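You operate a simulated robot arm through the tools that you are given. There is no shell and no other tool. Be economical: measure what you need, move in short steps, check, and stop when the job is done.

You are at the controls of a simulated robot arm. One attempt, no reset.

## Task
Swap both short candles for tall ones: blue in the white candlestick, yellow in the silver one.
Fine: the short candles go in the teal tin.

The check looks at the end state, three seconds after you hand in, the way a careful person would. Anything else that was tipped, shoved, dropped, spilled or broken makes it a failure.

## Robot
A 6-joint arm with a two-finger parallel gripper, fixed in place. Base frame: the origin is at the foot of the arm, x ahead of it, y to its left, z up; the work surface is at about z = 0.95. Units: m, degrees, N and s.
With the tool pointing down near the work surface it reaches from about 0.22 to 0.62 m from the base axis. Its first joint turns from -66.0 to 66.0 degrees. Payload 2.7 kg.
The tool frame sits at the grasp point between the pads (the TCP): z along the fingers, y along the line on which they close. The tips reach 0.023 m beyond it. The gripper opens to 0.094 m. The fingers are 0.038 m wide and 0.01 m thick; the gripper's body (0.054 by 0.096 m) begins 0.039 m behind the TCP.
Orientation is told as [roll, pitch, yaw] about the base's x, y, z axes, in that order, counted from this pose: with the fingers straight down and closing along the base's y, the tool's x points along the base's -x, its y along +y and its z along -z.

## Interface
- The arm moves only by the tool arm_command. Its argument "increments" is a list of rows, each an object of numbers (a shift or turn left out is 0, a gripper value left out holds the last): "x", "y", "z": the shift along the tool's x, y, z in m; "ax", "ay", "az": the turn, a rotation vector about the tool's x, y, z in rad; "hand": the opening, from 0 (shut) to 1 (fully open). In form: [{"x": .., "y": .., "z": .., "ax": .., "ay": .., "az": .., "hand": ..}, ...]. A call has 1 to 8 rows; each row is the pose to reach, as a shift and turn from the pose commanded when the call began, along the tool's axes at that moment. Rows are played at 5 a second. More than 0.05 m and 8.6 degrees between two rows, or a gripper value outside its range, and nothing of the call is played. A pose out of reach is approached as far as the arm can. The call stops where the force on the tool passes 40 N (or 10 N more than at its start, if that is more) or the arm is blocked; 0.2 s more then pass. The fingers move at their own pace (about 0.045 m/s each) and stop on an object; they squeeze with about 44 N. The grip force told is the motor's: it shows also when the fingers shut on nothing. Time passes only in rows, and 0.2 s behind the last, so rows that repeat a pose let the fingers close. The reply holds the time, the measured pose of the TCP, the force on the tool along the base axes, the opening and the grip force, in the units named above and with some noise.
- Cameras (640 x 400 px; columns grow to the right, rows downward): "scene" is fixed at [0.086, -0.4338, 1.4156]; the picture's right is [0.71, -0.71, 0.00], its down [-0.32, -0.32, -0.89] and it looks along [0.63, 0.63, -0.46] (base axes); focal length 357 px, centre (320, 200). "wrist" rides on the gripper at [-0.039, 0, -0.044] in the tool frame; the picture's right is [0.00, -1.00, 0.00], its down [0.97, 0.00, -0.24] and it looks along [0.24, 0.00, 0.97] (tool axes); focal length 218 px, centre (320, 200).
- snapshot(camera): a new picture of that camera. The clock stands still meanwhile.
- measure_at(camera, pixels): for up to 12 pixels [column, row] of the newest picture of that camera ("zoom" is the newest enlarged one), the place [x, y, z] in the base frame of the surface seen there, good to about 0.002 m. The clock stands still meanwhile.
- close_up(camera, box): a new picture of the part [left, top, right, bottom] of that camera's present view, enlarged. The clock stands still meanwhile.
- sign_off(): hands the job in; it is judged then, once.

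Keep the steps short. Do not move on a guess: measure, check each grasp and each placing, and mend mistakes. In all there are 80 turns and 46 pictures (those below and enlarged ones count). Leave the gripper open and the arm clear of the work at the hand-in unless told otherwise, and finish with a single line.

The tools are called after ">>>" by a JSON object that holds its "op" and its "data". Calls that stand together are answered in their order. arm_command: Moves the arm, as the interface text tells. Its arguments: {"type":"object","properties":{"increments":{"type":"array"}},"required":["increments"]} The other tools are called the same way: snapshot (camera) takes a picture; measure_at (camera, pixels) gives the place of the surface under pixels of a picture; close_up (camera, box) takes an enlarged picture of a part of a camera's view; sign_off () hands the job in.

At the start:

```text
clock: 0.0
eef_pos: [0.3859, -0.1241, 1.272]
tool_rot: [-0.1, -0.2, -0.1]
contact_force: [0.6, 0.7, -0.1]
gripper_width: 0.094
grip_force: 0.0
```

scene: 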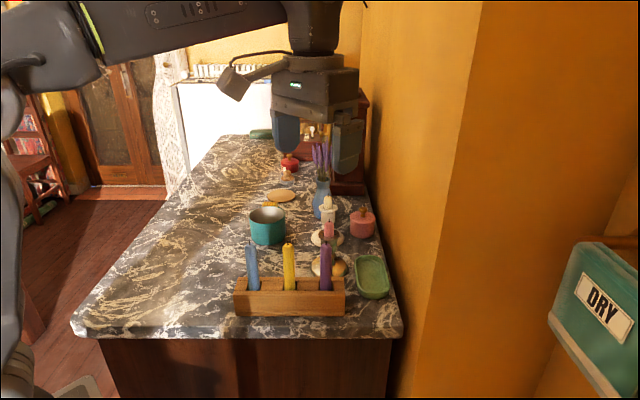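
wrist: 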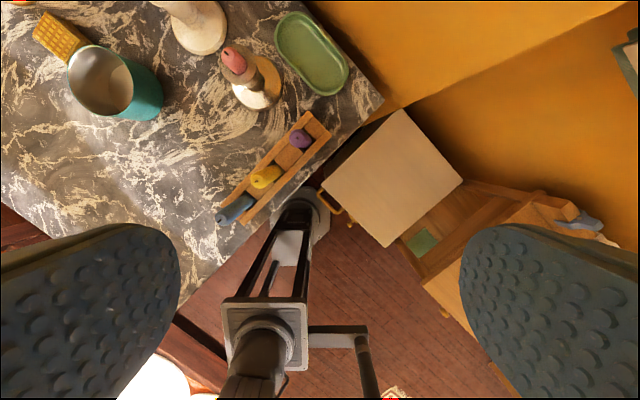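

I see a wooden rack with blue, yellow and purple tall candles, the teal tin, and two candlesticks. I'll enlarge the work area in both views.

>>> {"op": "close_up", "data": {"camera": "scene", "box": [220, 120, 412, 330]}}

>>> {"op": "close_up", "data": {"camera": "wrist", "box": [20, 0, 390, 240]}}

```text
1.90 times, centred on (316, 225) of scene
```

zoom: 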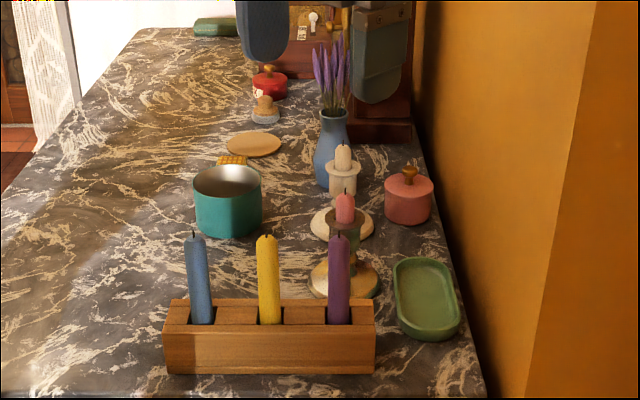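

```text
1.67 times, centred on (205, 120) of wrist
```

zoom: 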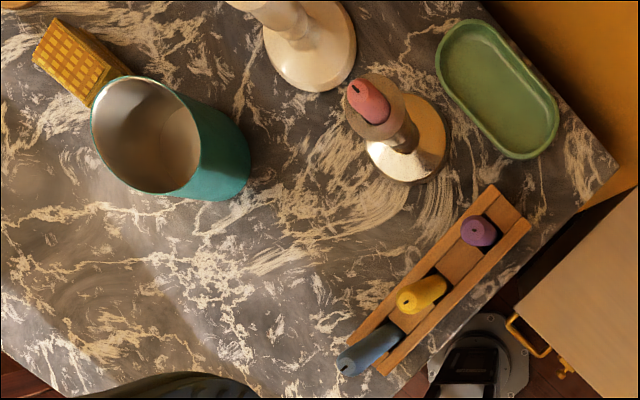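

The zoomed wrist view shows it all. Measuring the candle tops, candlestick, tin and rack in it (zoom), and the white candlestick's top in the scene picture.

>>> {"op": "measure_at", "data": {"camera": "zoom", "pixels": [[352, 355], [410, 298], [476, 230], [370, 100], [375, 128], [398, 106], [95, 140], [205, 110], [150, 80], [150, 180], [445, 265], [415, 330]]}}

>>> {"op": "measure_at", "data": {"camera": "scene", "pixels": [[251, 247], [252, 285], [288, 245], [289, 285], [325, 245], [329, 224], [329, 236], [327, 201], [327, 212], [268, 207], [268, 240], [290, 305]]}}

```text
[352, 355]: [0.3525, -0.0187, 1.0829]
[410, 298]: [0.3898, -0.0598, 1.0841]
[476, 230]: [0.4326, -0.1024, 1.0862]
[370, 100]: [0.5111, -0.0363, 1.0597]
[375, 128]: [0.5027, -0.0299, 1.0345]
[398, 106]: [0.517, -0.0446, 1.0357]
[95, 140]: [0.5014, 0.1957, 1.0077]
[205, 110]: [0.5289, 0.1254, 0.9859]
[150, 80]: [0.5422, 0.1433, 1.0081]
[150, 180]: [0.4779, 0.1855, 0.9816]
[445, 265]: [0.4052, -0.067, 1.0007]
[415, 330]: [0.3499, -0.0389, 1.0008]
```

```text
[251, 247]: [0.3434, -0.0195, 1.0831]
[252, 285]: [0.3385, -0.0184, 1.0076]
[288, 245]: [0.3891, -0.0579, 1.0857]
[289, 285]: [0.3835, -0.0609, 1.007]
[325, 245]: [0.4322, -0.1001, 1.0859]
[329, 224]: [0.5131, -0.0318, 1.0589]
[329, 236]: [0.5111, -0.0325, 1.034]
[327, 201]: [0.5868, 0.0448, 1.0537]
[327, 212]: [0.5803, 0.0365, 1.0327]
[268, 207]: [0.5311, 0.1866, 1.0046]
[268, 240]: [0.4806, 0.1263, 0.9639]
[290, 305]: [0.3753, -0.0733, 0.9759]
```

Rack row runs along (0.7,-0.7). Silver stick is near (0.512,-0.034), white near (0.585,0.042), tin near (0.51,0.165). Now I'll look closer at the white stick and the vase behind it.

>>> {"op": "close_up", "data": {"camera": "scene", "box": [280, 135, 390, 300]}}

```text
2.42 times, centred on (335, 218) of scene
```

zoom: 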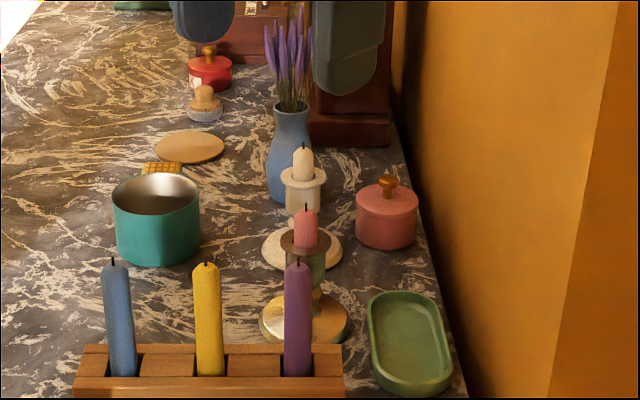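

Measuring vase, lavender, cup rims, short candles and tin rim in this zoom.

>>> {"op": "measure_at", "data": {"camera": "zoom", "pixels": [[290, 120], [270, 45], [300, 30], [285, 70], [303, 155], [303, 172], [283, 173], [325, 173], [306, 213], [306, 240], [281, 238], [330, 238]]}}

>>> {"op": "measure_at", "data": {"camera": "scene", "pixels": [[250, 212], [286, 212], [268, 206], [268, 220], [268, 213], [248, 262], [257, 262], [284, 262], [294, 262], [363, 213], [322, 198], [270, 288]]}}

```text
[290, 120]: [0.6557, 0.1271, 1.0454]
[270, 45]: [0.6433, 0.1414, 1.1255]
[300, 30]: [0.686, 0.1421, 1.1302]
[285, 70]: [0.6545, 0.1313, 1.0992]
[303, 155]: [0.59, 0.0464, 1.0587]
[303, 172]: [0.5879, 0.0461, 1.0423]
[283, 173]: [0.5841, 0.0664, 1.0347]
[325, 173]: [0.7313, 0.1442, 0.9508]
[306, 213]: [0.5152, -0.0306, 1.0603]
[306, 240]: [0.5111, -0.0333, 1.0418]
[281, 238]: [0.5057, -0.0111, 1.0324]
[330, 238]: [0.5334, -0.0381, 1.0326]
```

```text
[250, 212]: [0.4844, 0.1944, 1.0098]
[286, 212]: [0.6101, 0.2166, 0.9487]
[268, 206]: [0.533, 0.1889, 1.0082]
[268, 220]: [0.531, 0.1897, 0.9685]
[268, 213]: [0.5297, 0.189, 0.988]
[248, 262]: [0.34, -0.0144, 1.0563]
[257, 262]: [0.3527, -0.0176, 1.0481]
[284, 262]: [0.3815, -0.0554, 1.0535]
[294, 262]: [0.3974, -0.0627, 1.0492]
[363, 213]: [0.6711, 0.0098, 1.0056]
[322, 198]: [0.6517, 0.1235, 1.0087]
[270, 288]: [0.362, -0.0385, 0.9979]
```

Vase and flowers are about 0.11 m beyond the white stick, which leaves enough room when closing along (0.7,0.7), i.e. yaw -45. Moving above the silver stick at z≈1.17 with that turn.

>>> {"op": "arm_command", "data": {"increments": [{"x": -0.022, "y": 0.016, "z": 0.017, "az": 0.131, "hand": 1}, {"x": -0.044, "y": 0.032, "z": 0.034, "az": 0.262}, {"x": -0.066, "y": 0.048, "z": 0.051, "az": 0.393}, {"x": -0.088, "y": 0.064, "z": 0.068, "az": 0.524}, {"x": -0.11, "y": 0.08, "z": 0.085, "az": 0.655}, {"x": -0.131, "y": 0.096, "z": 0.102, "az": 0.785}, {"x": -0.131, "y": 0.096, "z": 0.102, "az": 0.785}]}}

>>> {"op": "snapshot", "data": {"camera": "wrist"}}

```text
clock: 1.6
eef_pos: [0.518, -0.0276, 1.1709]
tool_rot: [0.2, 0.0, -45.1]
contact_force: [0.3, 1.9, 0.0]
gripper_width: 0.0938
grip_force: 0.1
```

```text
40 pictures are left
```

wrist: 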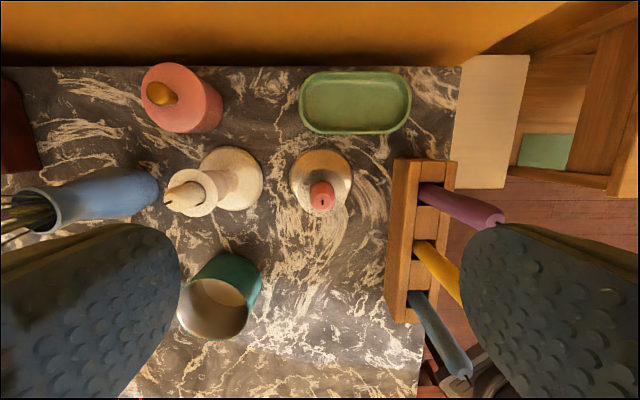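

Silver candle shows at about (321,195), nearly on the axis. Measuring its top, both sides, the cup, and tin rim.

>>> {"op": "measure_at", "data": {"camera": "wrist", "pixels": [[321, 190], [321, 206], [313, 197], [330, 197], [321, 198], [312, 206], [331, 206], [321, 183], [195, 189], [181, 197], [172, 198], [205, 200]]}}

>>> {"op": "close_up", "data": {"camera": "wrist", "box": [270, 140, 370, 230]}}

```text
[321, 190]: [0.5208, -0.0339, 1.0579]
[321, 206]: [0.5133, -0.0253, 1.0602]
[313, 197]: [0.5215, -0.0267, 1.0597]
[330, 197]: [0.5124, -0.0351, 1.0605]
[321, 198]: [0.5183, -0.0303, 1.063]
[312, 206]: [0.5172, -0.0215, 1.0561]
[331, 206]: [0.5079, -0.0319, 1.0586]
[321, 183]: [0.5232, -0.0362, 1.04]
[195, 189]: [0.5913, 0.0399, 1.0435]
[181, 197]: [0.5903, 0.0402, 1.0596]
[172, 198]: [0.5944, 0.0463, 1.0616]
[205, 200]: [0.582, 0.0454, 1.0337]
```

```text
4.44 times, centred on (320, 185) of wrist
```

zoom: 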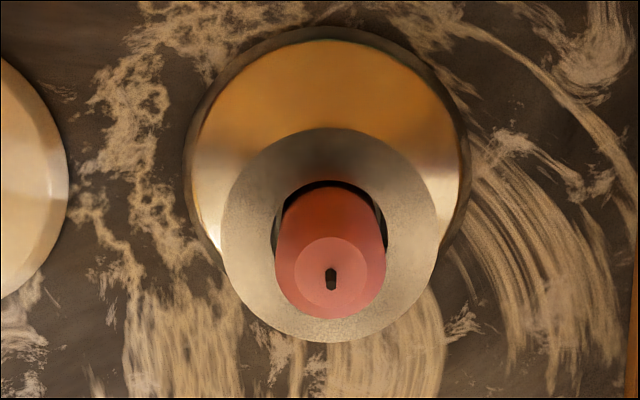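

Pink candle's axis is about (0.517,-0.030), top at 1.061 and cup rim at 1.034. I'll trim sideways and descend to TCP z≈1.062 (tips at about 1.039, above the rim).

>>> {"op": "arm_command", "data": {"increments": [{"y": -0.002, "z": 0.03, "hand": 0.7}, {"y": -0.002, "z": 0.06}, {"y": -0.002, "z": 0.085}, {"y": -0.002, "z": 0.1}, {"y": -0.002, "z": 0.109}]}}

>>> {"op": "snapshot", "data": {"camera": "wrist"}}

```text
clock: 2.8
eef_pos: [0.5167, -0.0283, 1.0607]
tool_rot: [0.0, 0.1, -44.9]
contact_force: [1.2, -0.8, 0.2]
gripper_width: 0.0657
grip_force: 0.0
```

```text
38 pictures are left
```

wrist: 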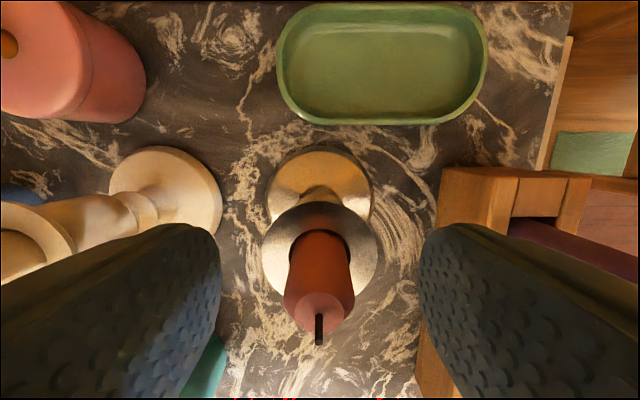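

The candle is centred between the fingers at column 320. Closing on it.

>>> {"op": "arm_command", "data": {"increments": [{"hand": 0.4}, {"hand": 0.2}, {"hand": 0.1}, {"hand": 0}, {"hand": 0}, {"hand": 0}]}}

```text
clock: 4.2
eef_pos: [0.515, -0.0288, 1.0607]
tool_rot: [0.1, 0.0, -44.9]
contact_force: [0.4, -0.6, 0.1]
gripper_width: 0.0154
grip_force: 43.9
```

Gripped at 0.0154 m width. Lifting straight up slowly at first.

>>> {"op": "arm_command", "data": {"increments": [{"z": -0.008}, {"z": -0.018}, {"z": -0.035}, {"z": -0.06}, {"z": -0.09}]}}

>>> {"op": "snapshot", "data": {"camera": "scene"}}

```text
clock: 5.4
eef_pos: [0.5155, -0.0289, 1.1543]
tool_rot: [-0.1, 0.1, -44.9]
contact_force: [0.4, -0.5, 0.0]
gripper_width: 0.0154
grip_force: 44.6
```

```text
37 pictures are left
```

scene: 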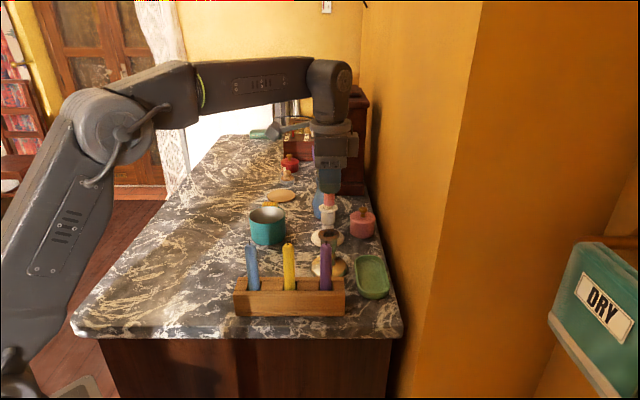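

The pink candle came out. Enlarging to read its bottom end.

>>> {"op": "close_up", "data": {"camera": "scene", "box": [290, 160, 370, 290]}}

```text
3.08 times, centred on (330, 225) of scene
```

zoom: 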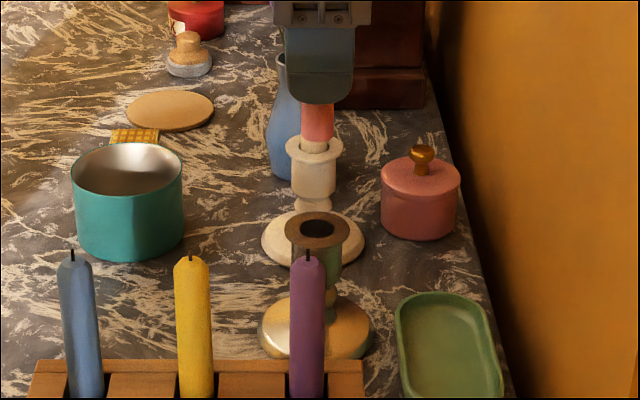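

Measuring the held candle's bottom, the empty socket's rim and floor, and the tin's rim.

>>> {"op": "measure_at", "data": {"camera": "zoom", "pixels": [[317, 106], [317, 137], [318, 228], [300, 226], [336, 226], [318, 213], [318, 244], [318, 221], [72, 170], [181, 170], [126, 144], [126, 195]]}}

```text
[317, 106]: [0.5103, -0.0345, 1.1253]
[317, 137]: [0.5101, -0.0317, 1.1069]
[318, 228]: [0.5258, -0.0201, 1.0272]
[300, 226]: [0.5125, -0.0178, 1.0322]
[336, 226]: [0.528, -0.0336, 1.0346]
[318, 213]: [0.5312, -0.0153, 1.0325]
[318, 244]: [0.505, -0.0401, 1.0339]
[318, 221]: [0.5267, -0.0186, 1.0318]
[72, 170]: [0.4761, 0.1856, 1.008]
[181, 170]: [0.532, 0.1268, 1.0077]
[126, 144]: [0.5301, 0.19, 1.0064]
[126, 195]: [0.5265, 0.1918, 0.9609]
```

Socket centre is (0.518,-0.028) and its rim 1.034. The candle's bottom is 0.049 below the TCP, so the socket is about 0.022 deep. Tin centre is (0.504,0.157), rim 1.008. Carrying the candle over the tin.

>>> {"op": "arm_command", "data": {"increments": [{"x": 0.03, "y": 0.0245}, {"x": 0.06, "y": 0.049}, {"x": 0.09, "y": 0.074}, {"x": 0.12, "y": 0.0985}, {"x": 0.148, "y": 0.123}, {"x": 0.148, "y": 0.123, "z": 0.04}, {"x": 0.148, "y": 0.123, "z": 0.07}]}}

>>> {"op": "snapshot", "data": {"camera": "wrist"}}

```text
clock: 7.0
eef_pos: [0.4977, 0.1629, 1.0768]
tool_rot: [0.1, 0.0, -45.0]
contact_force: [-0.2, 0.5, -1.3]
gripper_width: 0.0153
grip_force: 43.8
```

```text
35 pictures are left
```

wrist: 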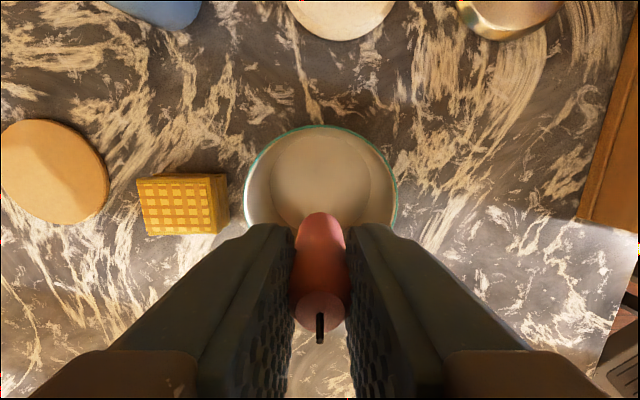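

The tin is centred in column (243–398) and the candle is over it. Lowering to TCP z≈1.020, tips just inside the rim.

>>> {"op": "arm_command", "data": {"increments": [{"z": 0.02}, {"z": 0.04}, {"z": 0.056}, {"z": 0.056}]}}

>>> {"op": "snapshot", "data": {"camera": "wrist"}}

```text
clock: 8.0
eef_pos: [0.4972, 0.1642, 1.0225]
tool_rot: [0.1, 0.0, -44.8]
contact_force: [-0.3, -1.4, -0.1]
gripper_width: 0.0155
grip_force: 44.4
```

```text
34 pictures are left
```

wrist: 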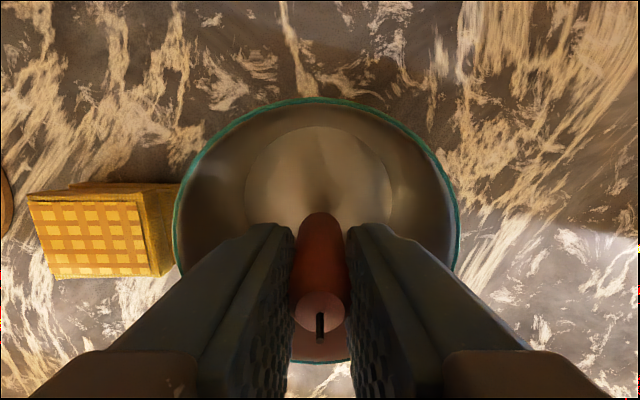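

Tips are clear of the near rim (row 362) by about 1.5 cm. Lowering 12 mm more, then opening only partly to let go.

>>> {"op": "arm_command", "data": {"increments": [{"z": 0.012}, {"z": 0.012, "hand": 0.25}, {"z": 0.012, "hand": 0.35}, {"z": 0.012, "hand": 0.35}, {"z": 0.012}, {"z": -0.02}, {"z": -0.06}, {"z": -0.1}]}}

>>> {"op": "snapshot", "data": {"camera": "wrist"}}

```text
clock: 9.8
eef_pos: [0.4964, 0.1664, 1.1198]
tool_rot: [0.0, 0.0, -44.9]
contact_force: [0.3, 0.1, -0.3]
gripper_width: 0.0329
grip_force: 0.0
```

```text
33 pictures are left
```

wrist: 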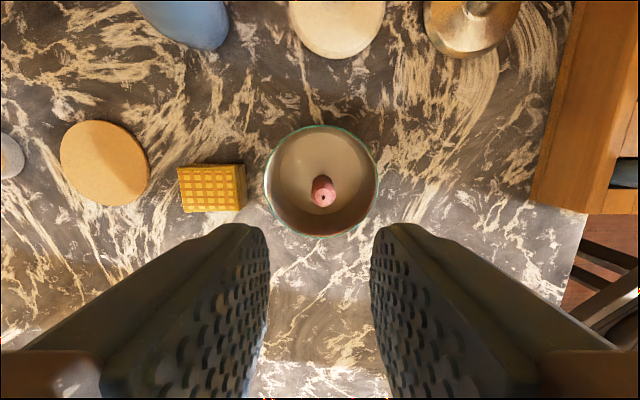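

The pink candle stands in the tin. Next I'll go above the white candlestick, fingers at partial opening.

>>> {"op": "arm_command", "data": {"increments": [{"x": -0.03, "y": -0.003, "z": -0.02}, {"x": -0.06, "y": -0.006, "z": -0.04}, {"x": -0.09, "y": -0.01, "z": -0.04}, {"x": -0.12, "y": -0.013, "z": -0.04}, {"x": -0.152, "y": -0.0168, "z": -0.04}, {"x": -0.152, "y": -0.0168, "z": -0.04, "hand": 0.6}, {"x": -0.152, "y": -0.0168, "z": -0.04}]}}

>>> {"op": "close_up", "data": {"camera": "wrist", "box": [200, 100, 440, 260]}}

```text
clock: 11.4
eef_pos: [0.5766, 0.0459, 1.1578]
tool_rot: [0.1, 0.1, -45.0]
contact_force: [-0.1, -0.9, 0.3]
gripper_width: 0.0563
grip_force: 0.0
out of reach, approached as far as the arm can: row 5, 6, 7
```

```text
2.50 times, centred on (320, 180) of wrist
```

zoom: 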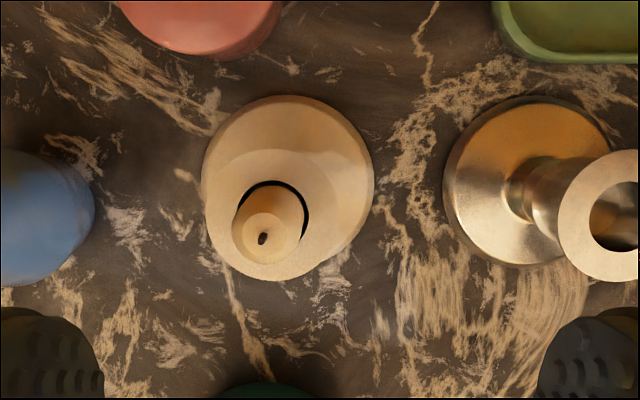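

At z≈1.158 the reach stopped at r≈0.578. The white candle top's wick is at zoom (262,238). Measuring exactly.

>>> {"op": "measure_at", "data": {"camera": "zoom", "pixels": [[262, 238], [262, 222], [240, 240], [292, 235], [264, 258], [275, 195], [265, 272], [212, 222], [315, 250], [275, 160]]}}

```text
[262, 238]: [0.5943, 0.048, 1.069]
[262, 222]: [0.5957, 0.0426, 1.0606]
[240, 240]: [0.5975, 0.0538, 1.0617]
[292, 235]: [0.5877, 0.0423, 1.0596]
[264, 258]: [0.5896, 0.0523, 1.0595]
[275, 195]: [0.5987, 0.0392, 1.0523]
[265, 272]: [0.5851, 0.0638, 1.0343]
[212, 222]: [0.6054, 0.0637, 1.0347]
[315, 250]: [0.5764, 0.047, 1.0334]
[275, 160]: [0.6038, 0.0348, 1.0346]
```

White candle axis is (0.5935,0.048), top 1.061. Lower heights should reach farther, so I'll go down only to z≈1.10 (tips 1.08, still above the candle) and see where the arm lands.

>>> {"op": "arm_command", "data": {"increments": [{"z": 0.03}, {"z": 0.055}, {"z": 0.055}]}}

```text
clock: 12.2
eef_pos: [0.5768, 0.0428, 1.1027]
tool_rot: [0.1, 0.1, -44.9]
contact_force: [0.0, 0.1, -0.3]
gripper_width: 0.0565
grip_force: 0.1
```

The commanded pose follows the reached one. Shifting onto the candle axis at this height.

>>> {"op": "arm_command", "data": {"increments": [{"x": -0.004, "y": 0.0075}, {"x": -0.0083, "y": 0.0153}, {"x": -0.0083, "y": 0.0153}]}}

```text
clock: 13.0
eef_pos: [0.5951, 0.0479, 1.1015]
tool_rot: [0.0, 0.0, -44.9]
contact_force: [0.4, -0.4, 0.4]
gripper_width: 0.0563
grip_force: 0.1
```

Reachable here. Descending 0.04 to TCP z≈1.061.

>>> {"op": "arm_command", "data": {"increments": [{"z": 0.015}, {"z": 0.03}, {"z": 0.04}, {"z": 0.04}]}}

>>> {"op": "snapshot", "data": {"camera": "wrist"}}

```text
clock: 14.0
eef_pos: [0.595, 0.0473, 1.0625]
tool_rot: [0.1, 0.0, -44.9]
contact_force: [-0.2, 0.6, 0.1]
gripper_width: 0.0564
grip_force: 0.1
```

```text
31 pictures are left
```

wrist: 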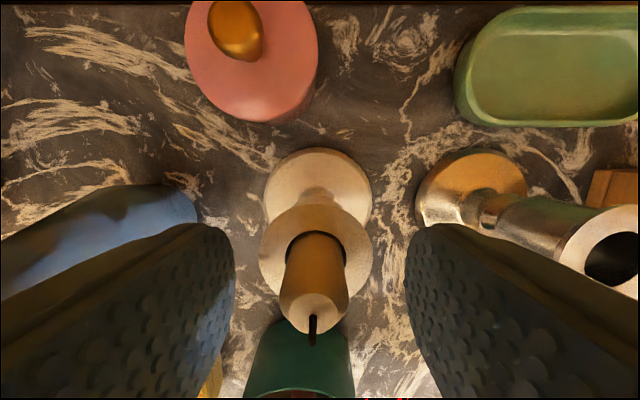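

Candle is between the fingers (column ≈314, about 1 mm to the left). Trimming 1 mm and closing.

>>> {"op": "arm_command", "data": {"increments": [{"y": 0.001, "hand": 0.4}, {"y": 0.001, "hand": 0.2}, {"y": 0.001, "hand": 0.1}, {"y": 0.001, "hand": 0}, {"y": 0.001, "hand": 0}, {"y": 0.001, "hand": 0}]}}

```text
clock: 15.4
eef_pos: [0.5965, 0.0483, 1.0625]
tool_rot: [0.0, 0.0, -44.9]
contact_force: [-0.1, -0.5, 0.9]
gripper_width: 0.0155
grip_force: 43.7
```

Gripped (0.0155 m). Lifting 0.035 straight up, which is enough to clear the 0.022 socket and stays in reach.

>>> {"op": "arm_command", "data": {"increments": [{"z": -0.008}, {"z": -0.018}, {"z": -0.03}, {"z": -0.038}]}}

>>> {"op": "close_up", "data": {"camera": "scene", "box": [290, 160, 370, 290]}}

```text
clock: 16.4
eef_pos: [0.5957, 0.0497, 1.1015]
tool_rot: [0.0, 0.0, -45.0]
contact_force: [0.1, -0.1, 0.1]
gripper_width: 0.0152
grip_force: 44.0
```

```text
3.08 times, centred on (330, 225) of scene
```

zoom: 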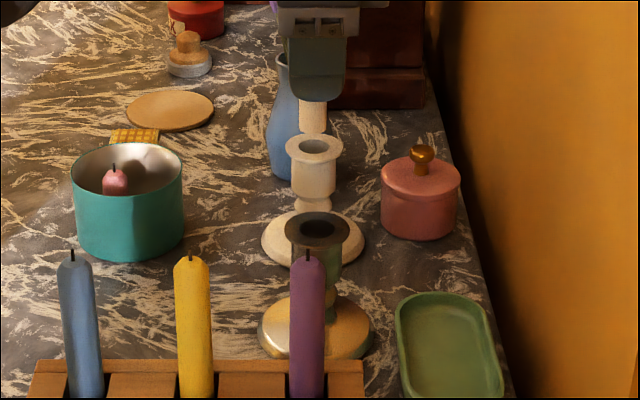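

The white socket is empty. Measuring its rim and the pink candle's spot in the tin.

>>> {"op": "measure_at", "data": {"camera": "zoom", "pixels": [[286, 148], [342, 148], [314, 134], [314, 165], [314, 131], [115, 175], [115, 190], [318, 213], [318, 245], [287, 229], [349, 229], [75, 255]]}}

>>> {"op": "arm_command", "data": {"increments": [{"x": 0.03, "y": 0.002, "z": -0.01}, {"x": 0.062, "y": 0.005, "z": -0.02}, {"x": 0.095, "y": 0.008, "z": -0.02}, {"x": 0.128, "y": 0.0107, "z": -0.02}, {"x": 0.128, "y": 0.0107, "z": -0.01}]}}

>>> {"op": "snapshot", "data": {"camera": "wrist"}}

```text
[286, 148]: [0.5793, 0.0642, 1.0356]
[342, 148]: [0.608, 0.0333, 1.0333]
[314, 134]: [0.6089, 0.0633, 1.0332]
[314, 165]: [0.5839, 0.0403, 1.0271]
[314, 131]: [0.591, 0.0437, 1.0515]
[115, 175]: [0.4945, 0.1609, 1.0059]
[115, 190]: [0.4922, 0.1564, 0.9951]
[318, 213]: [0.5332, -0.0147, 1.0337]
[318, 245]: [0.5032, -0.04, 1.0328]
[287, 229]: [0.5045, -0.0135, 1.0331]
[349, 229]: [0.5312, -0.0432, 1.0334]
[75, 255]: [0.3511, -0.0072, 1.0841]
```

```text
clock: 17.6
eef_pos: [0.5122, 0.1445, 1.11]
tool_rot: [0.2, -0.1, -45.0]
contact_force: [-0.3, 0.5, -0.3]
gripper_width: 0.0155
grip_force: 44.4
```

```text
29 pictures are left
```

wrist: 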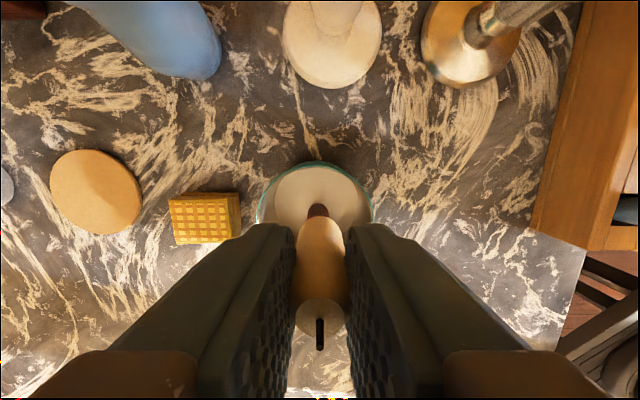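

Pink stands on the tool +x side of the tin. I'll shift to the other side (x -0.003, y +0.003) and lower until the tips are about 3 mm over the rim.

>>> {"op": "arm_command", "data": {"increments": [{"x": -0.003, "y": 0.003, "z": 0.025}, {"x": -0.003, "y": 0.003, "z": 0.05}, {"x": -0.003, "y": 0.003, "z": 0.07}, {"x": -0.003, "y": 0.003, "z": 0.076}, {"x": -0.003, "y": 0.003, "z": 0.076}]}}

>>> {"op": "snapshot", "data": {"camera": "wrist"}}

>>> {"op": "close_up", "data": {"camera": "scene", "box": [235, 170, 315, 250]}}

```text
clock: 18.8
eef_pos: [0.5156, 0.1466, 1.0317]
tool_rot: [0.0, 0.0, -44.9]
contact_force: [-0.6, 0.3, -0.4]
gripper_width: 0.0154
grip_force: 44.2
```

```text
28 pictures are left
```

wrist: 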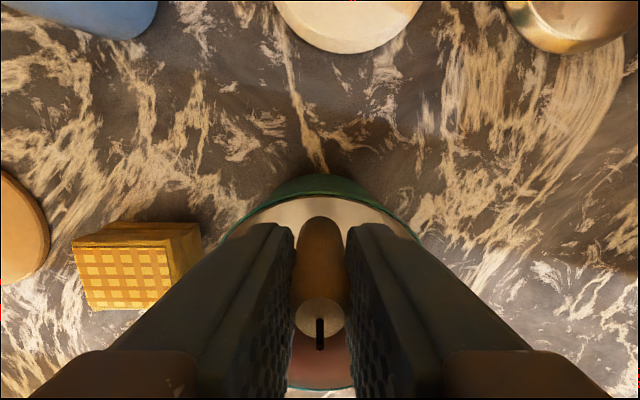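

```text
5.00 times, centred on (275, 210) of scene
```

zoom: 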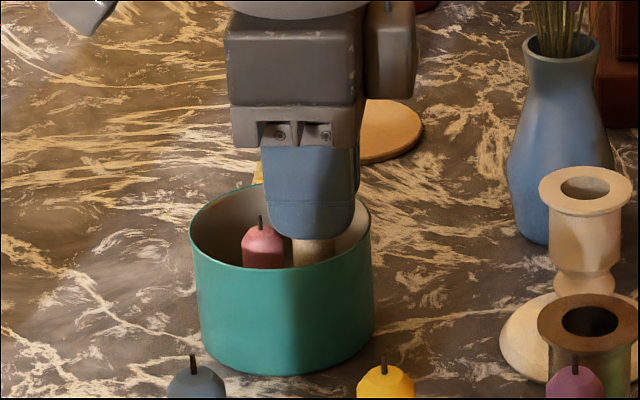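

The white candle hangs inside the rim beside the pink one. Opening partly to release it, then rising.

>>> {"op": "arm_command", "data": {"increments": [{"hand": 0.2}, {"hand": 0.3}, {"hand": 0.3}, {"hand": 0.3}, {"z": -0.025}, {"z": -0.06}, {"z": -0.1}, {"z": -0.12}]}}

>>> {"op": "snapshot", "data": {"camera": "wrist"}}

```text
clock: 20.6
eef_pos: [0.5173, 0.1469, 1.1525]
tool_rot: [0.1, 0.0, -44.8]
contact_force: [0.0, 1.1, 0.1]
gripper_width: 0.0282
grip_force: 0.0
```

```text
26 pictures are left
```

wrist: 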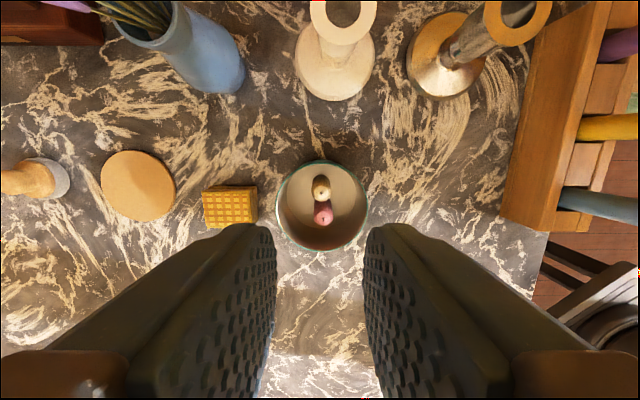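

Both short candles are in the tin. Now going above the yellow candle at about (0.391,-0.058), with z≈1.19.

>>> {"op": "arm_command", "data": {"increments": [{"x": -0.009, "y": -0.039, "z": -0.01}, {"x": -0.018, "y": -0.078, "z": -0.02}, {"x": -0.028, "y": -0.117, "z": -0.03}, {"x": -0.037, "y": -0.156, "z": -0.038}, {"x": -0.046, "y": -0.195, "z": -0.038}, {"x": -0.056, "y": -0.234, "z": -0.038, "hand": 0.6}, {"x": -0.056, "y": -0.234, "z": -0.038}]}}

>>> {"op": "close_up", "data": {"camera": "wrist", "box": [200, 110, 440, 260]}}

```text
clock: 22.2
eef_pos: [0.3911, -0.0577, 1.1919]
tool_rot: [0.0, 0.1, -44.9]
contact_force: [-0.2, 0.4, -1.1]
gripper_width: 0.0561
grip_force: 0.1
```

```text
2.67 times, centred on (320, 185) of wrist
```

zoom: 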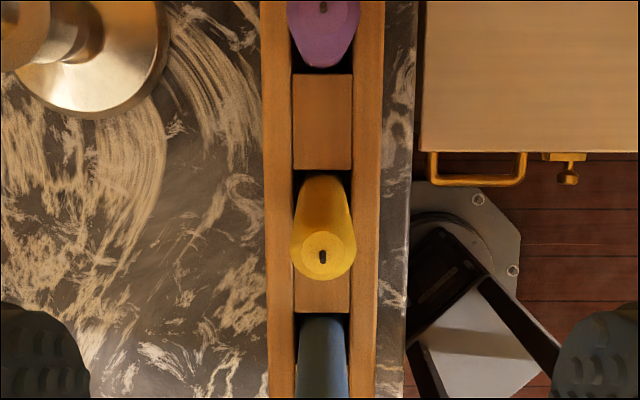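

Measuring the yellow wick, its top edges, rack top and slot.

>>> {"op": "measure_at", "data": {"camera": "zoom", "pixels": [[323, 258], [300, 255], [346, 255], [323, 240], [323, 275], [320, 195], [278, 200], [365, 200], [320, 177], [322, 350], [322, 390], [322, 60]]}}

```text
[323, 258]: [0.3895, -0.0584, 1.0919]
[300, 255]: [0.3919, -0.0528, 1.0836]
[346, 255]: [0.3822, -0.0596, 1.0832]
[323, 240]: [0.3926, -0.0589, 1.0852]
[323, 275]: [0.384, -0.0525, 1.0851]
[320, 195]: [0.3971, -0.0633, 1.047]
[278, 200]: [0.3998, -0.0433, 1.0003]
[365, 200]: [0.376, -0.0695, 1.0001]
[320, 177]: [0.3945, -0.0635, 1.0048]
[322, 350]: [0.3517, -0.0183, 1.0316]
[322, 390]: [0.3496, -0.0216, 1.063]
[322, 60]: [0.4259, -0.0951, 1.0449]
```

Yellow stands upright at (0.388,-0.057), top 1.085 and wick 1.092. Trimming and descending to TCP z≈1.058 (palm at 1.097, tips at 1.035).

>>> {"op": "arm_command", "data": {"increments": [{"x": 0.002, "y": -0.0014, "z": 0.035}, {"x": 0.002, "y": -0.0014, "z": 0.07}, {"x": 0.002, "y": -0.0014, "z": 0.1}, {"x": 0.002, "y": -0.0014, "z": 0.12}, {"x": 0.002, "y": -0.0014, "z": 0.133}, {"x": 0.002, "y": -0.0014, "z": 0.133}]}}

>>> {"op": "snapshot", "data": {"camera": "wrist"}}

```text
clock: 23.6
eef_pos: [0.3885, -0.0578, 1.058]
tool_rot: [-0.1, 0.1, -45.1]
contact_force: [0.2, 0.4, 0.1]
gripper_width: 0.0567
grip_force: 0.0
```

```text
24 pictures are left
```

wrist: 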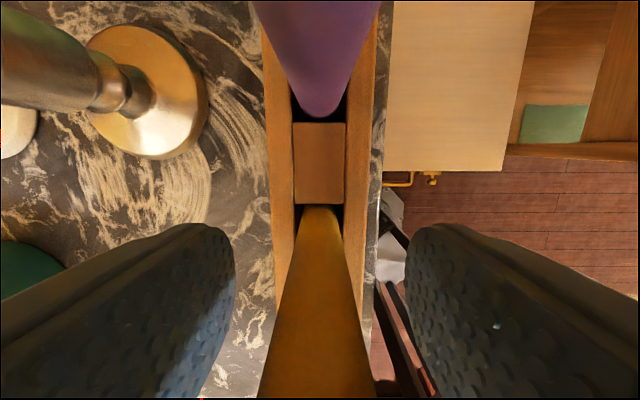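

Yellow is centred between the pads. Closing.

>>> {"op": "arm_command", "data": {"increments": [{"hand": 0.4}, {"hand": 0.2}, {"hand": 0.1}, {"hand": 0}, {"hand": 0}, {"hand": 0}]}}

```text
clock: 25.0
eef_pos: [0.3888, -0.0563, 1.0579]
tool_rot: [0.1, 0.0, -44.9]
contact_force: [-0.1, -0.4, 0.1]
gripper_width: 0.018
grip_force: 43.8
```

Gripped (0.018 m). Lifting it out.

>>> {"op": "arm_command", "data": {"increments": [{"z": -0.01}, {"z": -0.025}, {"z": -0.05}, {"z": -0.08}, {"z": -0.105}, {"z": -0.13}, {"z": -0.13}]}}

>>> {"op": "close_up", "data": {"camera": "scene", "box": [220, 150, 380, 330]}}

```text
clock: 26.6
eef_pos: [0.3896, -0.0579, 1.1867]
tool_rot: [0.1, 0.0, -44.9]
contact_force: [-0.7, 0.8, -1.3]
gripper_width: 0.0176
grip_force: 43.7
```

```text
2.22 times, centred on (300, 240) of scene
```

zoom: 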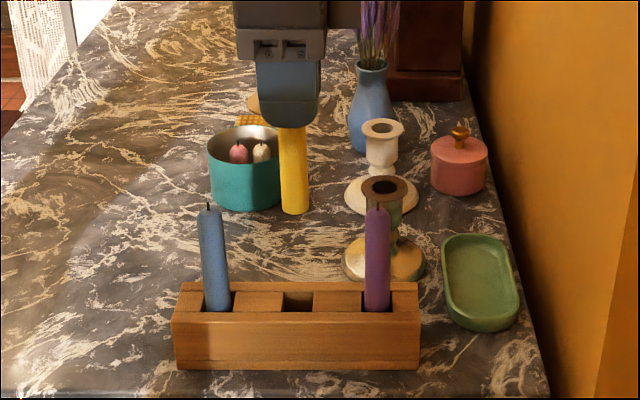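

Measuring the yellow candle's ends and sides, to get its length below the TCP and its lean, plus the silver socket hole.

>>> {"op": "measure_at", "data": {"camera": "zoom", "pixels": [[292, 134], [296, 209], [294, 170], [282, 140], [306, 140], [286, 205], [307, 205], [383, 187], [372, 187], [394, 187], [383, 180], [383, 193]]}}

```text
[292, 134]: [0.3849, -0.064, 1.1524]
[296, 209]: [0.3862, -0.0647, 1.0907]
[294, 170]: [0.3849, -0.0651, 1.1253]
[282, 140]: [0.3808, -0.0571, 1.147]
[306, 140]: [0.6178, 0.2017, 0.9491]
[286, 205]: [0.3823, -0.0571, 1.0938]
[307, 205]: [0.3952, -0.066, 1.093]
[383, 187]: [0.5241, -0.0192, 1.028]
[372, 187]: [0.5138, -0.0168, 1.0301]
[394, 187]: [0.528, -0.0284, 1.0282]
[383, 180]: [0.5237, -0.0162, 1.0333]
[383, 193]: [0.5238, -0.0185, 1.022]
```

The candle is vertical and its bottom is 0.098 below the TCP. Carrying it above the silver socket (0.518,-0.028).

>>> {"op": "arm_command", "data": {"increments": [{"x": -0.0174, "y": 0.028}, {"x": -0.0348, "y": 0.056}, {"x": -0.0522, "y": 0.084}, {"x": -0.0696, "y": 0.1119}, {"x": -0.0696, "y": 0.1119, "z": 0.028}, {"x": -0.0696, "y": 0.1119, "z": 0.036}, {"x": -0.0696, "y": 0.1119, "z": 0.036}]}}

>>> {"op": "close_up", "data": {"camera": "scene", "box": [285, 180, 375, 270]}}

```text
clock: 28.2
eef_pos: [0.5193, -0.0272, 1.1523]
tool_rot: [0.1, 0.0, -45.0]
contact_force: [-0.4, 0.0, 0.1]
gripper_width: 0.0176
grip_force: 44.7
```

```text
4.44 times, centred on (330, 225) of scene
```

zoom: 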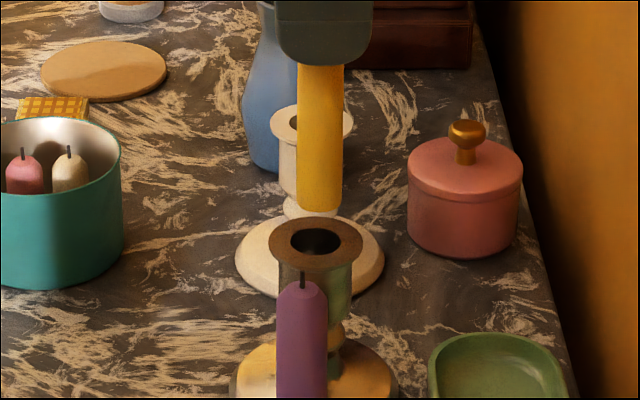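

The candle (columns 297–344) is about 1 mm right of the hole (292–342), and the fit is tight. Measuring both precisely.

>>> {"op": "measure_at", "data": {"camera": "zoom", "pixels": [[320, 205], [320, 190], [302, 200], [340, 200], [274, 240], [361, 240], [318, 217], [318, 263], [289, 241], [345, 241], [318, 226], [318, 257]]}}

>>> {"op": "close_up", "data": {"camera": "wrist", "box": [260, 150, 380, 230]}}

```text
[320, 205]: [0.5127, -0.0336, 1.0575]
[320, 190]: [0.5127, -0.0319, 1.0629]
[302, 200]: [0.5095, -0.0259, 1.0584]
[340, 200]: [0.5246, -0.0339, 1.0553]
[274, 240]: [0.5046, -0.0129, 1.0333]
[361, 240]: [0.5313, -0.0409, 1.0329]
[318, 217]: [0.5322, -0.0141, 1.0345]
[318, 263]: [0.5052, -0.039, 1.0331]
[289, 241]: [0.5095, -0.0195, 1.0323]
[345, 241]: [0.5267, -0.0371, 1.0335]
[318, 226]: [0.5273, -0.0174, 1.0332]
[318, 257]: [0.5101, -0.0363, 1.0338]
```

```text
5.00 times, centred on (320, 190) of wrist
```

zoom: 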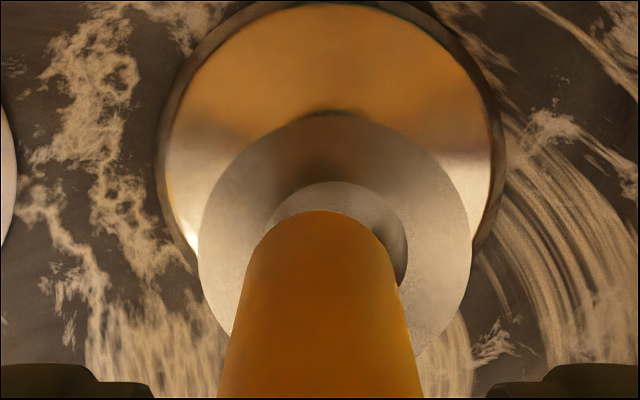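

Both views agree: the candle should shift about 1.8 mm along tool -y and 1.1 mm along tool +x. Applying that and lowering until it is nearly at the rim, then looking again.

>>> {"op": "arm_command", "data": {"increments": [{"x": 0.0011, "y": -0.0018}, {"x": 0.0011, "y": -0.0018, "z": 0.008}, {"x": 0.0011, "y": -0.0018, "z": 0.014}, {"x": 0.0011, "y": -0.0018, "z": 0.014}]}}

>>> {"op": "close_up", "data": {"camera": "scene", "box": [305, 200, 355, 250]}}

>>> {"op": "close_up", "data": {"camera": "wrist", "box": [260, 150, 380, 230]}}

```text
clock: 29.2
eef_pos: [0.5147, -0.0296, 1.1363]
tool_rot: [0.1, -0.1, -44.9]
contact_force: [0.2, 0.6, 0.0]
gripper_width: 0.0177
grip_force: 43.9
```

```text
8.00 times, centred on (330, 225) of scene
```

zoom: 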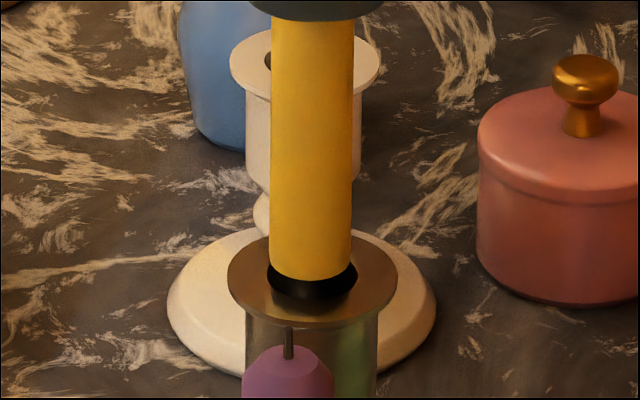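

```text
5.00 times, centred on (320, 190) of wrist
```

zoom: 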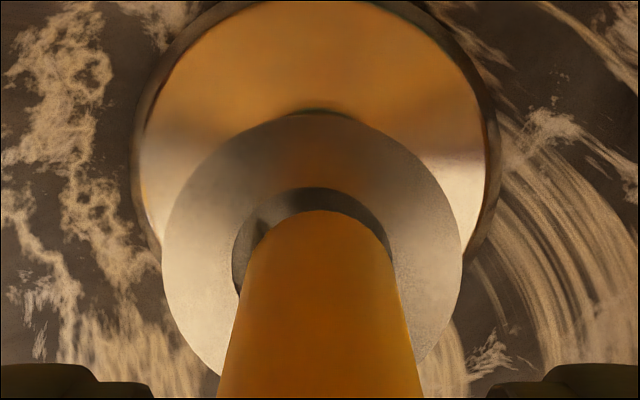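

In the scene view the candle is centred on the hole (310 vs 312). The wrist view shows it now 1.5 mm too far toward -y. Correcting +1.5 mm and re-looking.

>>> {"op": "arm_command", "data": {"increments": [{"y": 0.0015}, {"y": 0.0015}, {"y": 0.0015}]}}

>>> {"op": "close_up", "data": {"camera": "wrist", "box": [260, 150, 380, 230]}}

```text
clock: 30.0
eef_pos: [0.5162, -0.028, 1.1365]
tool_rot: [0.0, -0.1, -44.9]
contact_force: [0.4, -0.4, -0.1]
gripper_width: 0.0178
grip_force: 44.2
```

```text
5.00 times, centred on (320, 190) of wrist
```

zoom: 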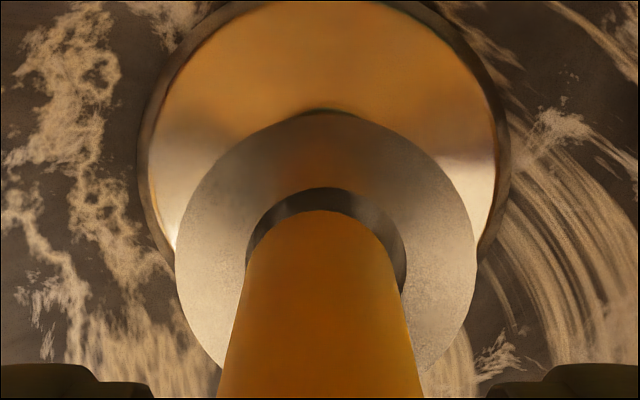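

Rim centre 326 versus candle 322, under 1 mm. Lowering gently into the socket.

>>> {"op": "arm_command", "data": {"increments": [{"y": -0.0004, "z": 0.004}, {"y": -0.0004, "z": 0.008}, {"y": -0.0004, "z": 0.012}, {"y": -0.0004, "z": 0.016}, {"y": -0.0004, "z": 0.019}]}}

>>> {"op": "close_up", "data": {"camera": "scene", "box": [305, 200, 355, 250]}}

```text
clock: 31.2
eef_pos: [0.5164, -0.0276, 1.1176]
tool_rot: [0.0, 0.0, -44.9]
contact_force: [-0.1, 0.2, -0.3]
gripper_width: 0.0176
grip_force: 44.0
```

```text
8.00 times, centred on (330, 225) of scene
```

zoom: 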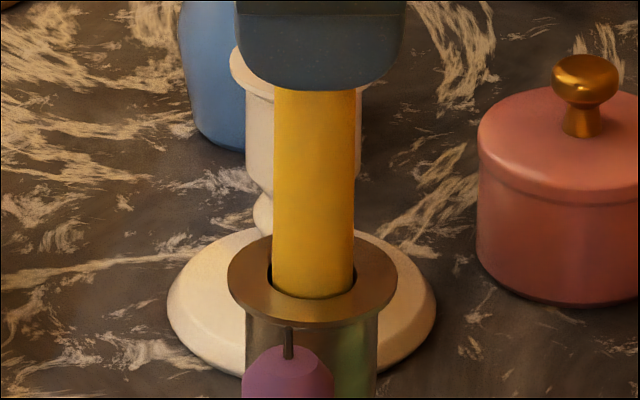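

It is inside the socket with no side force. Continuing in 1–2 mm steps to touch the floor.

>>> {"op": "arm_command", "data": {"increments": [{"z": 0.002}, {"z": 0.004}, {"z": 0.0055}, {"z": 0.0065}]}}

```text
clock: 32.2
eef_pos: [0.5166, -0.028, 1.1131]
tool_rot: [0.0, -0.1, -44.9]
contact_force: [-0.1, 0.3, -0.6]
gripper_width: 0.0175
grip_force: 44.1
```

Still almost no force. A few more millimetres.

>>> {"op": "arm_command", "data": {"increments": [{"z": 0.001}, {"z": 0.002}, {"z": 0.002}]}}

```text
clock: 33.0
eef_pos: [0.5155, -0.0289, 1.1112]
tool_rot: [0.0, -0.1, -44.9]
contact_force: [0.3, 0.3, 0.5]
gripper_width: 0.0177
grip_force: 44.2
```

Again no contact. Two millimetres more.

>>> {"op": "arm_command", "data": {"increments": [{"z": 0.001}, {"z": 0.002}, {"z": 0.002}]}}

```text
clock: 33.8
eef_pos: [0.5164, -0.0268, 1.1084]
tool_rot: [0.0, 0.0, -44.9]
contact_force: [0.5, -0.3, -0.1]
gripper_width: 0.0179
grip_force: 43.9
```

>>> {"op": "arm_command", "data": {"increments": [{"z": 0.001}, {"z": 0.002}, {"z": 0.003}, {"z": 0.003}]}}

>>> {"op": "close_up", "data": {"camera": "scene", "box": [290, 170, 370, 270]}}

```text
clock: 34.8
eef_pos: [0.5152, -0.0267, 1.1078]
tool_rot: [0.2, -0.2, -45.0]
contact_force: [0.5, 1.5, 16.3]
gripper_width: 0.0176
grip_force: 43.5
```

```text
4.00 times, centred on (330, 220) of scene
```

zoom: 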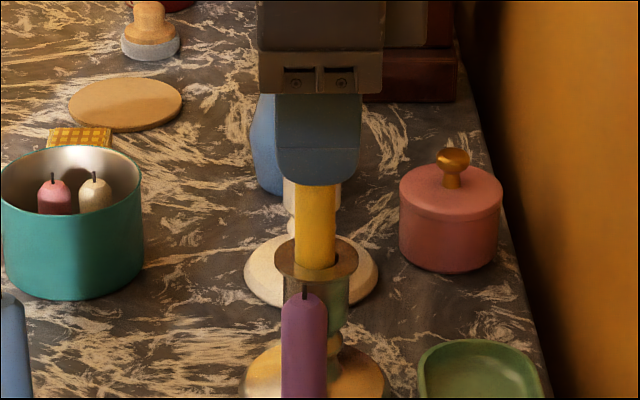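

The upward force reached 16 N, so the candle is on the socket floor. Easing 1.5 mm and opening.

>>> {"op": "arm_command", "data": {"increments": [{"z": -0.0015}, {"z": -0.0015, "hand": 0.3}, {"z": -0.0015, "hand": 0.45}, {"z": -0.0015, "hand": 0.6}, {"z": -0.0015, "hand": 0.6}, {"z": -0.02}, {"z": -0.05}, {"z": -0.085}]}}

>>> {"op": "close_up", "data": {"camera": "scene", "box": [290, 170, 370, 270]}}

```text
clock: 36.6
eef_pos: [0.5163, -0.0248, 1.1877]
tool_rot: [0.0, 0.0, -44.9]
contact_force: [-0.2, 0.0, -0.4]
gripper_width: 0.0564
grip_force: 0.2
```

```text
4.00 times, centred on (330, 220) of scene
```

zoom: 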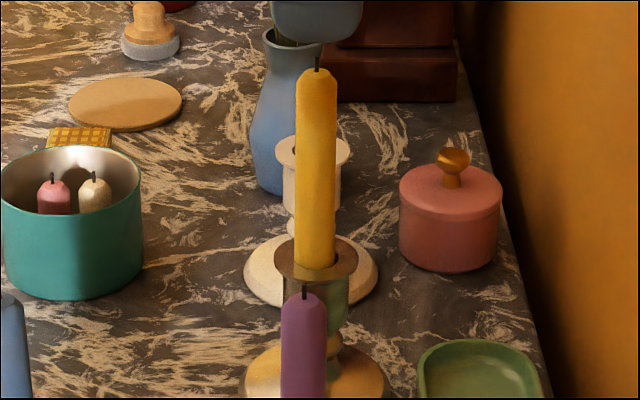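

Yellow stands upright in the silver stick. Next is blue. White lies at r≈0.596 and the tall candle has to start from TCP z≈1.14, beyond reach with a vertical tool. So I'll grip blue with the hand tilted about 18° about its closing axis, leaning off the free end of the rack, to bring the wrist closer to the base. First, moving above blue.

>>> {"op": "arm_command", "data": {"increments": [{"x": 0.02, "y": -0.018, "z": -0.008}, {"x": 0.048, "y": -0.042, "z": -0.008}, {"x": 0.076, "y": -0.066, "z": -0.008}, {"x": 0.104, "y": -0.09, "z": -0.008}, {"x": 0.126, "y": -0.11, "z": -0.005}, {"x": 0.126, "y": -0.11, "z": -0.005}]}}

>>> {"op": "close_up", "data": {"camera": "wrist", "box": [200, 110, 440, 260]}}

```text
clock: 38.0
eef_pos: [0.3483, -0.0174, 1.1982]
tool_rot: [0.1, -0.1, -44.8]
contact_force: [0.0, -0.3, -0.5]
gripper_width: 0.0563
grip_force: 0.1
```

```text
2.67 times, centred on (320, 185) of wrist
```

zoom: 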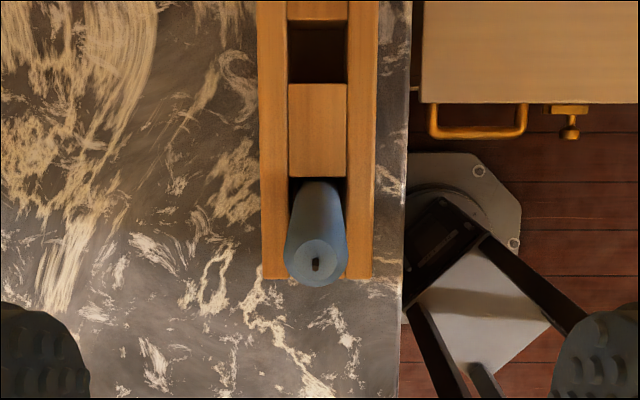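

>>> {"op": "measure_at", "data": {"camera": "zoom", "pixels": [[316, 264], [316, 250], [316, 280], [296, 262], [338, 262], [318, 215], [318, 190], [292, 245], [343, 245]]}}

```text
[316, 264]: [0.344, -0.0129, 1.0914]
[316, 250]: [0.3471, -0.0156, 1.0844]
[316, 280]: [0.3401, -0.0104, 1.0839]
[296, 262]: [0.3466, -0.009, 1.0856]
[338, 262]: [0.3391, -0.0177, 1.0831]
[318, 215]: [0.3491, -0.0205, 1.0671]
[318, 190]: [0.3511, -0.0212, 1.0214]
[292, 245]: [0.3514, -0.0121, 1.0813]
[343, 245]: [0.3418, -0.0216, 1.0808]
```

Blue's axis is (0.344,-0.014), almost upright. Aligning, tilting 18° about the tool y while high, and descending partway.

>>> {"op": "arm_command", "data": {"increments": [{"x": 0.0058, "y": -0.0007, "ay": -0.105}, {"x": 0.0058, "y": -0.0007, "z": 0.01, "ay": -0.21}, {"x": 0.0058, "y": -0.0007, "z": 0.02, "ay": -0.314}, {"x": 0.0058, "y": -0.0007, "z": 0.05, "ay": -0.314}, {"x": 0.0058, "y": -0.0007, "z": 0.07, "ay": -0.314}, {"x": 0.0058, "y": -0.0007, "z": 0.07, "ay": -0.314}]}}

>>> {"op": "snapshot", "data": {"camera": "wrist"}}

```text
clock: 39.4
eef_pos: [0.3416, -0.0133, 1.1249]
tool_rot: [0.0, -18.1, -45.0]
contact_force: [-0.7, -0.2, -0.4]
gripper_width: 0.0565
grip_force: 0.0
```

```text
13 pictures are left
```

wrist: 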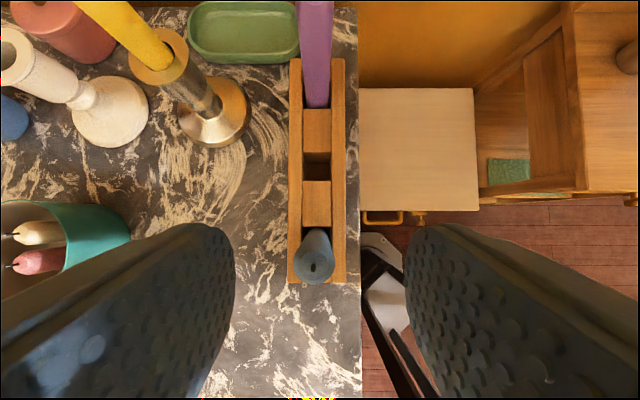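

Tilt is as intended and the candle is near column 316. Descending vertically 0.067 (tool x 0.0195, z 0.064) with y +0.0013.

>>> {"op": "arm_command", "data": {"increments": [{"x": 0.006, "y": 0.0013, "z": 0.02}, {"x": 0.012, "y": 0.0013, "z": 0.04}, {"x": 0.0165, "y": 0.0013, "z": 0.055}, {"x": 0.0193, "y": 0.0013, "z": 0.064}, {"x": 0.0193, "y": 0.0013, "z": 0.064}]}}

>>> {"op": "snapshot", "data": {"camera": "wrist"}}

```text
clock: 40.6
eef_pos: [0.3471, -0.0135, 1.0595]
tool_rot: [-0.1, -18.0, -45.0]
contact_force: [0.2, -0.1, -0.9]
gripper_width: 0.0567
grip_force: 0.1
```

```text
12 pictures are left
```

wrist: 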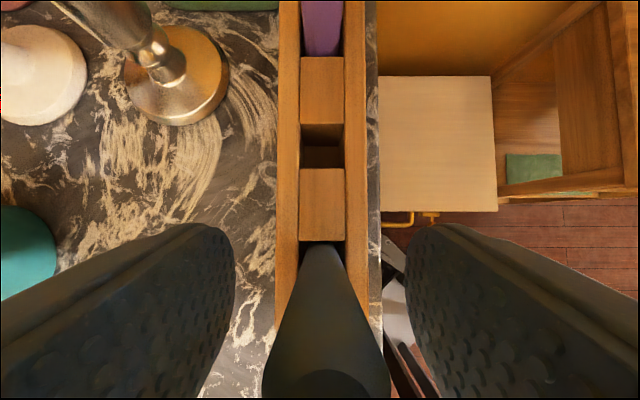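

Blue is centred between the pads. Closing.

>>> {"op": "arm_command", "data": {"increments": [{"hand": 0.4}, {"hand": 0.2}, {"hand": 0.1}, {"hand": 0}, {"hand": 0}, {"hand": 0}]}}

```text
clock: 42.0
eef_pos: [0.3475, -0.0136, 1.0594]
tool_rot: [0.1, -18.0, -45.0]
contact_force: [-0.2, 0.6, -0.5]
gripper_width: 0.0178
grip_force: 43.9
```

Gripped (0.0178 m). Lifting straight up by 0.13.

>>> {"op": "arm_command", "data": {"increments": [{"x": -0.0031, "z": -0.0095}, {"x": -0.0093, "z": -0.0285}, {"x": -0.0185, "z": -0.057}, {"x": -0.0278, "z": -0.0856}, {"x": -0.0371, "z": -0.114}, {"x": -0.0402, "z": -0.1236}, {"x": -0.0402, "z": -0.1236}]}}

>>> {"op": "close_up", "data": {"camera": "scene", "box": [200, 140, 360, 320]}}

```text
clock: 43.6
eef_pos: [0.3441, -0.0147, 1.1894]
tool_rot: [0.2, -18.0, -45.0]
contact_force: [0.9, 0.3, -0.3]
gripper_width: 0.0178
grip_force: 44.1
```

```text
2.22 times, centred on (280, 230) of scene
```

zoom: 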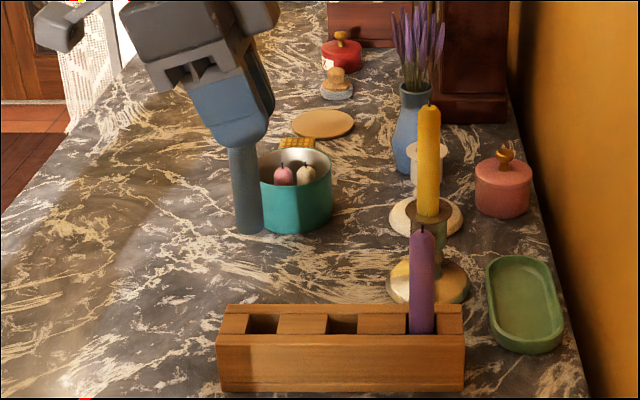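

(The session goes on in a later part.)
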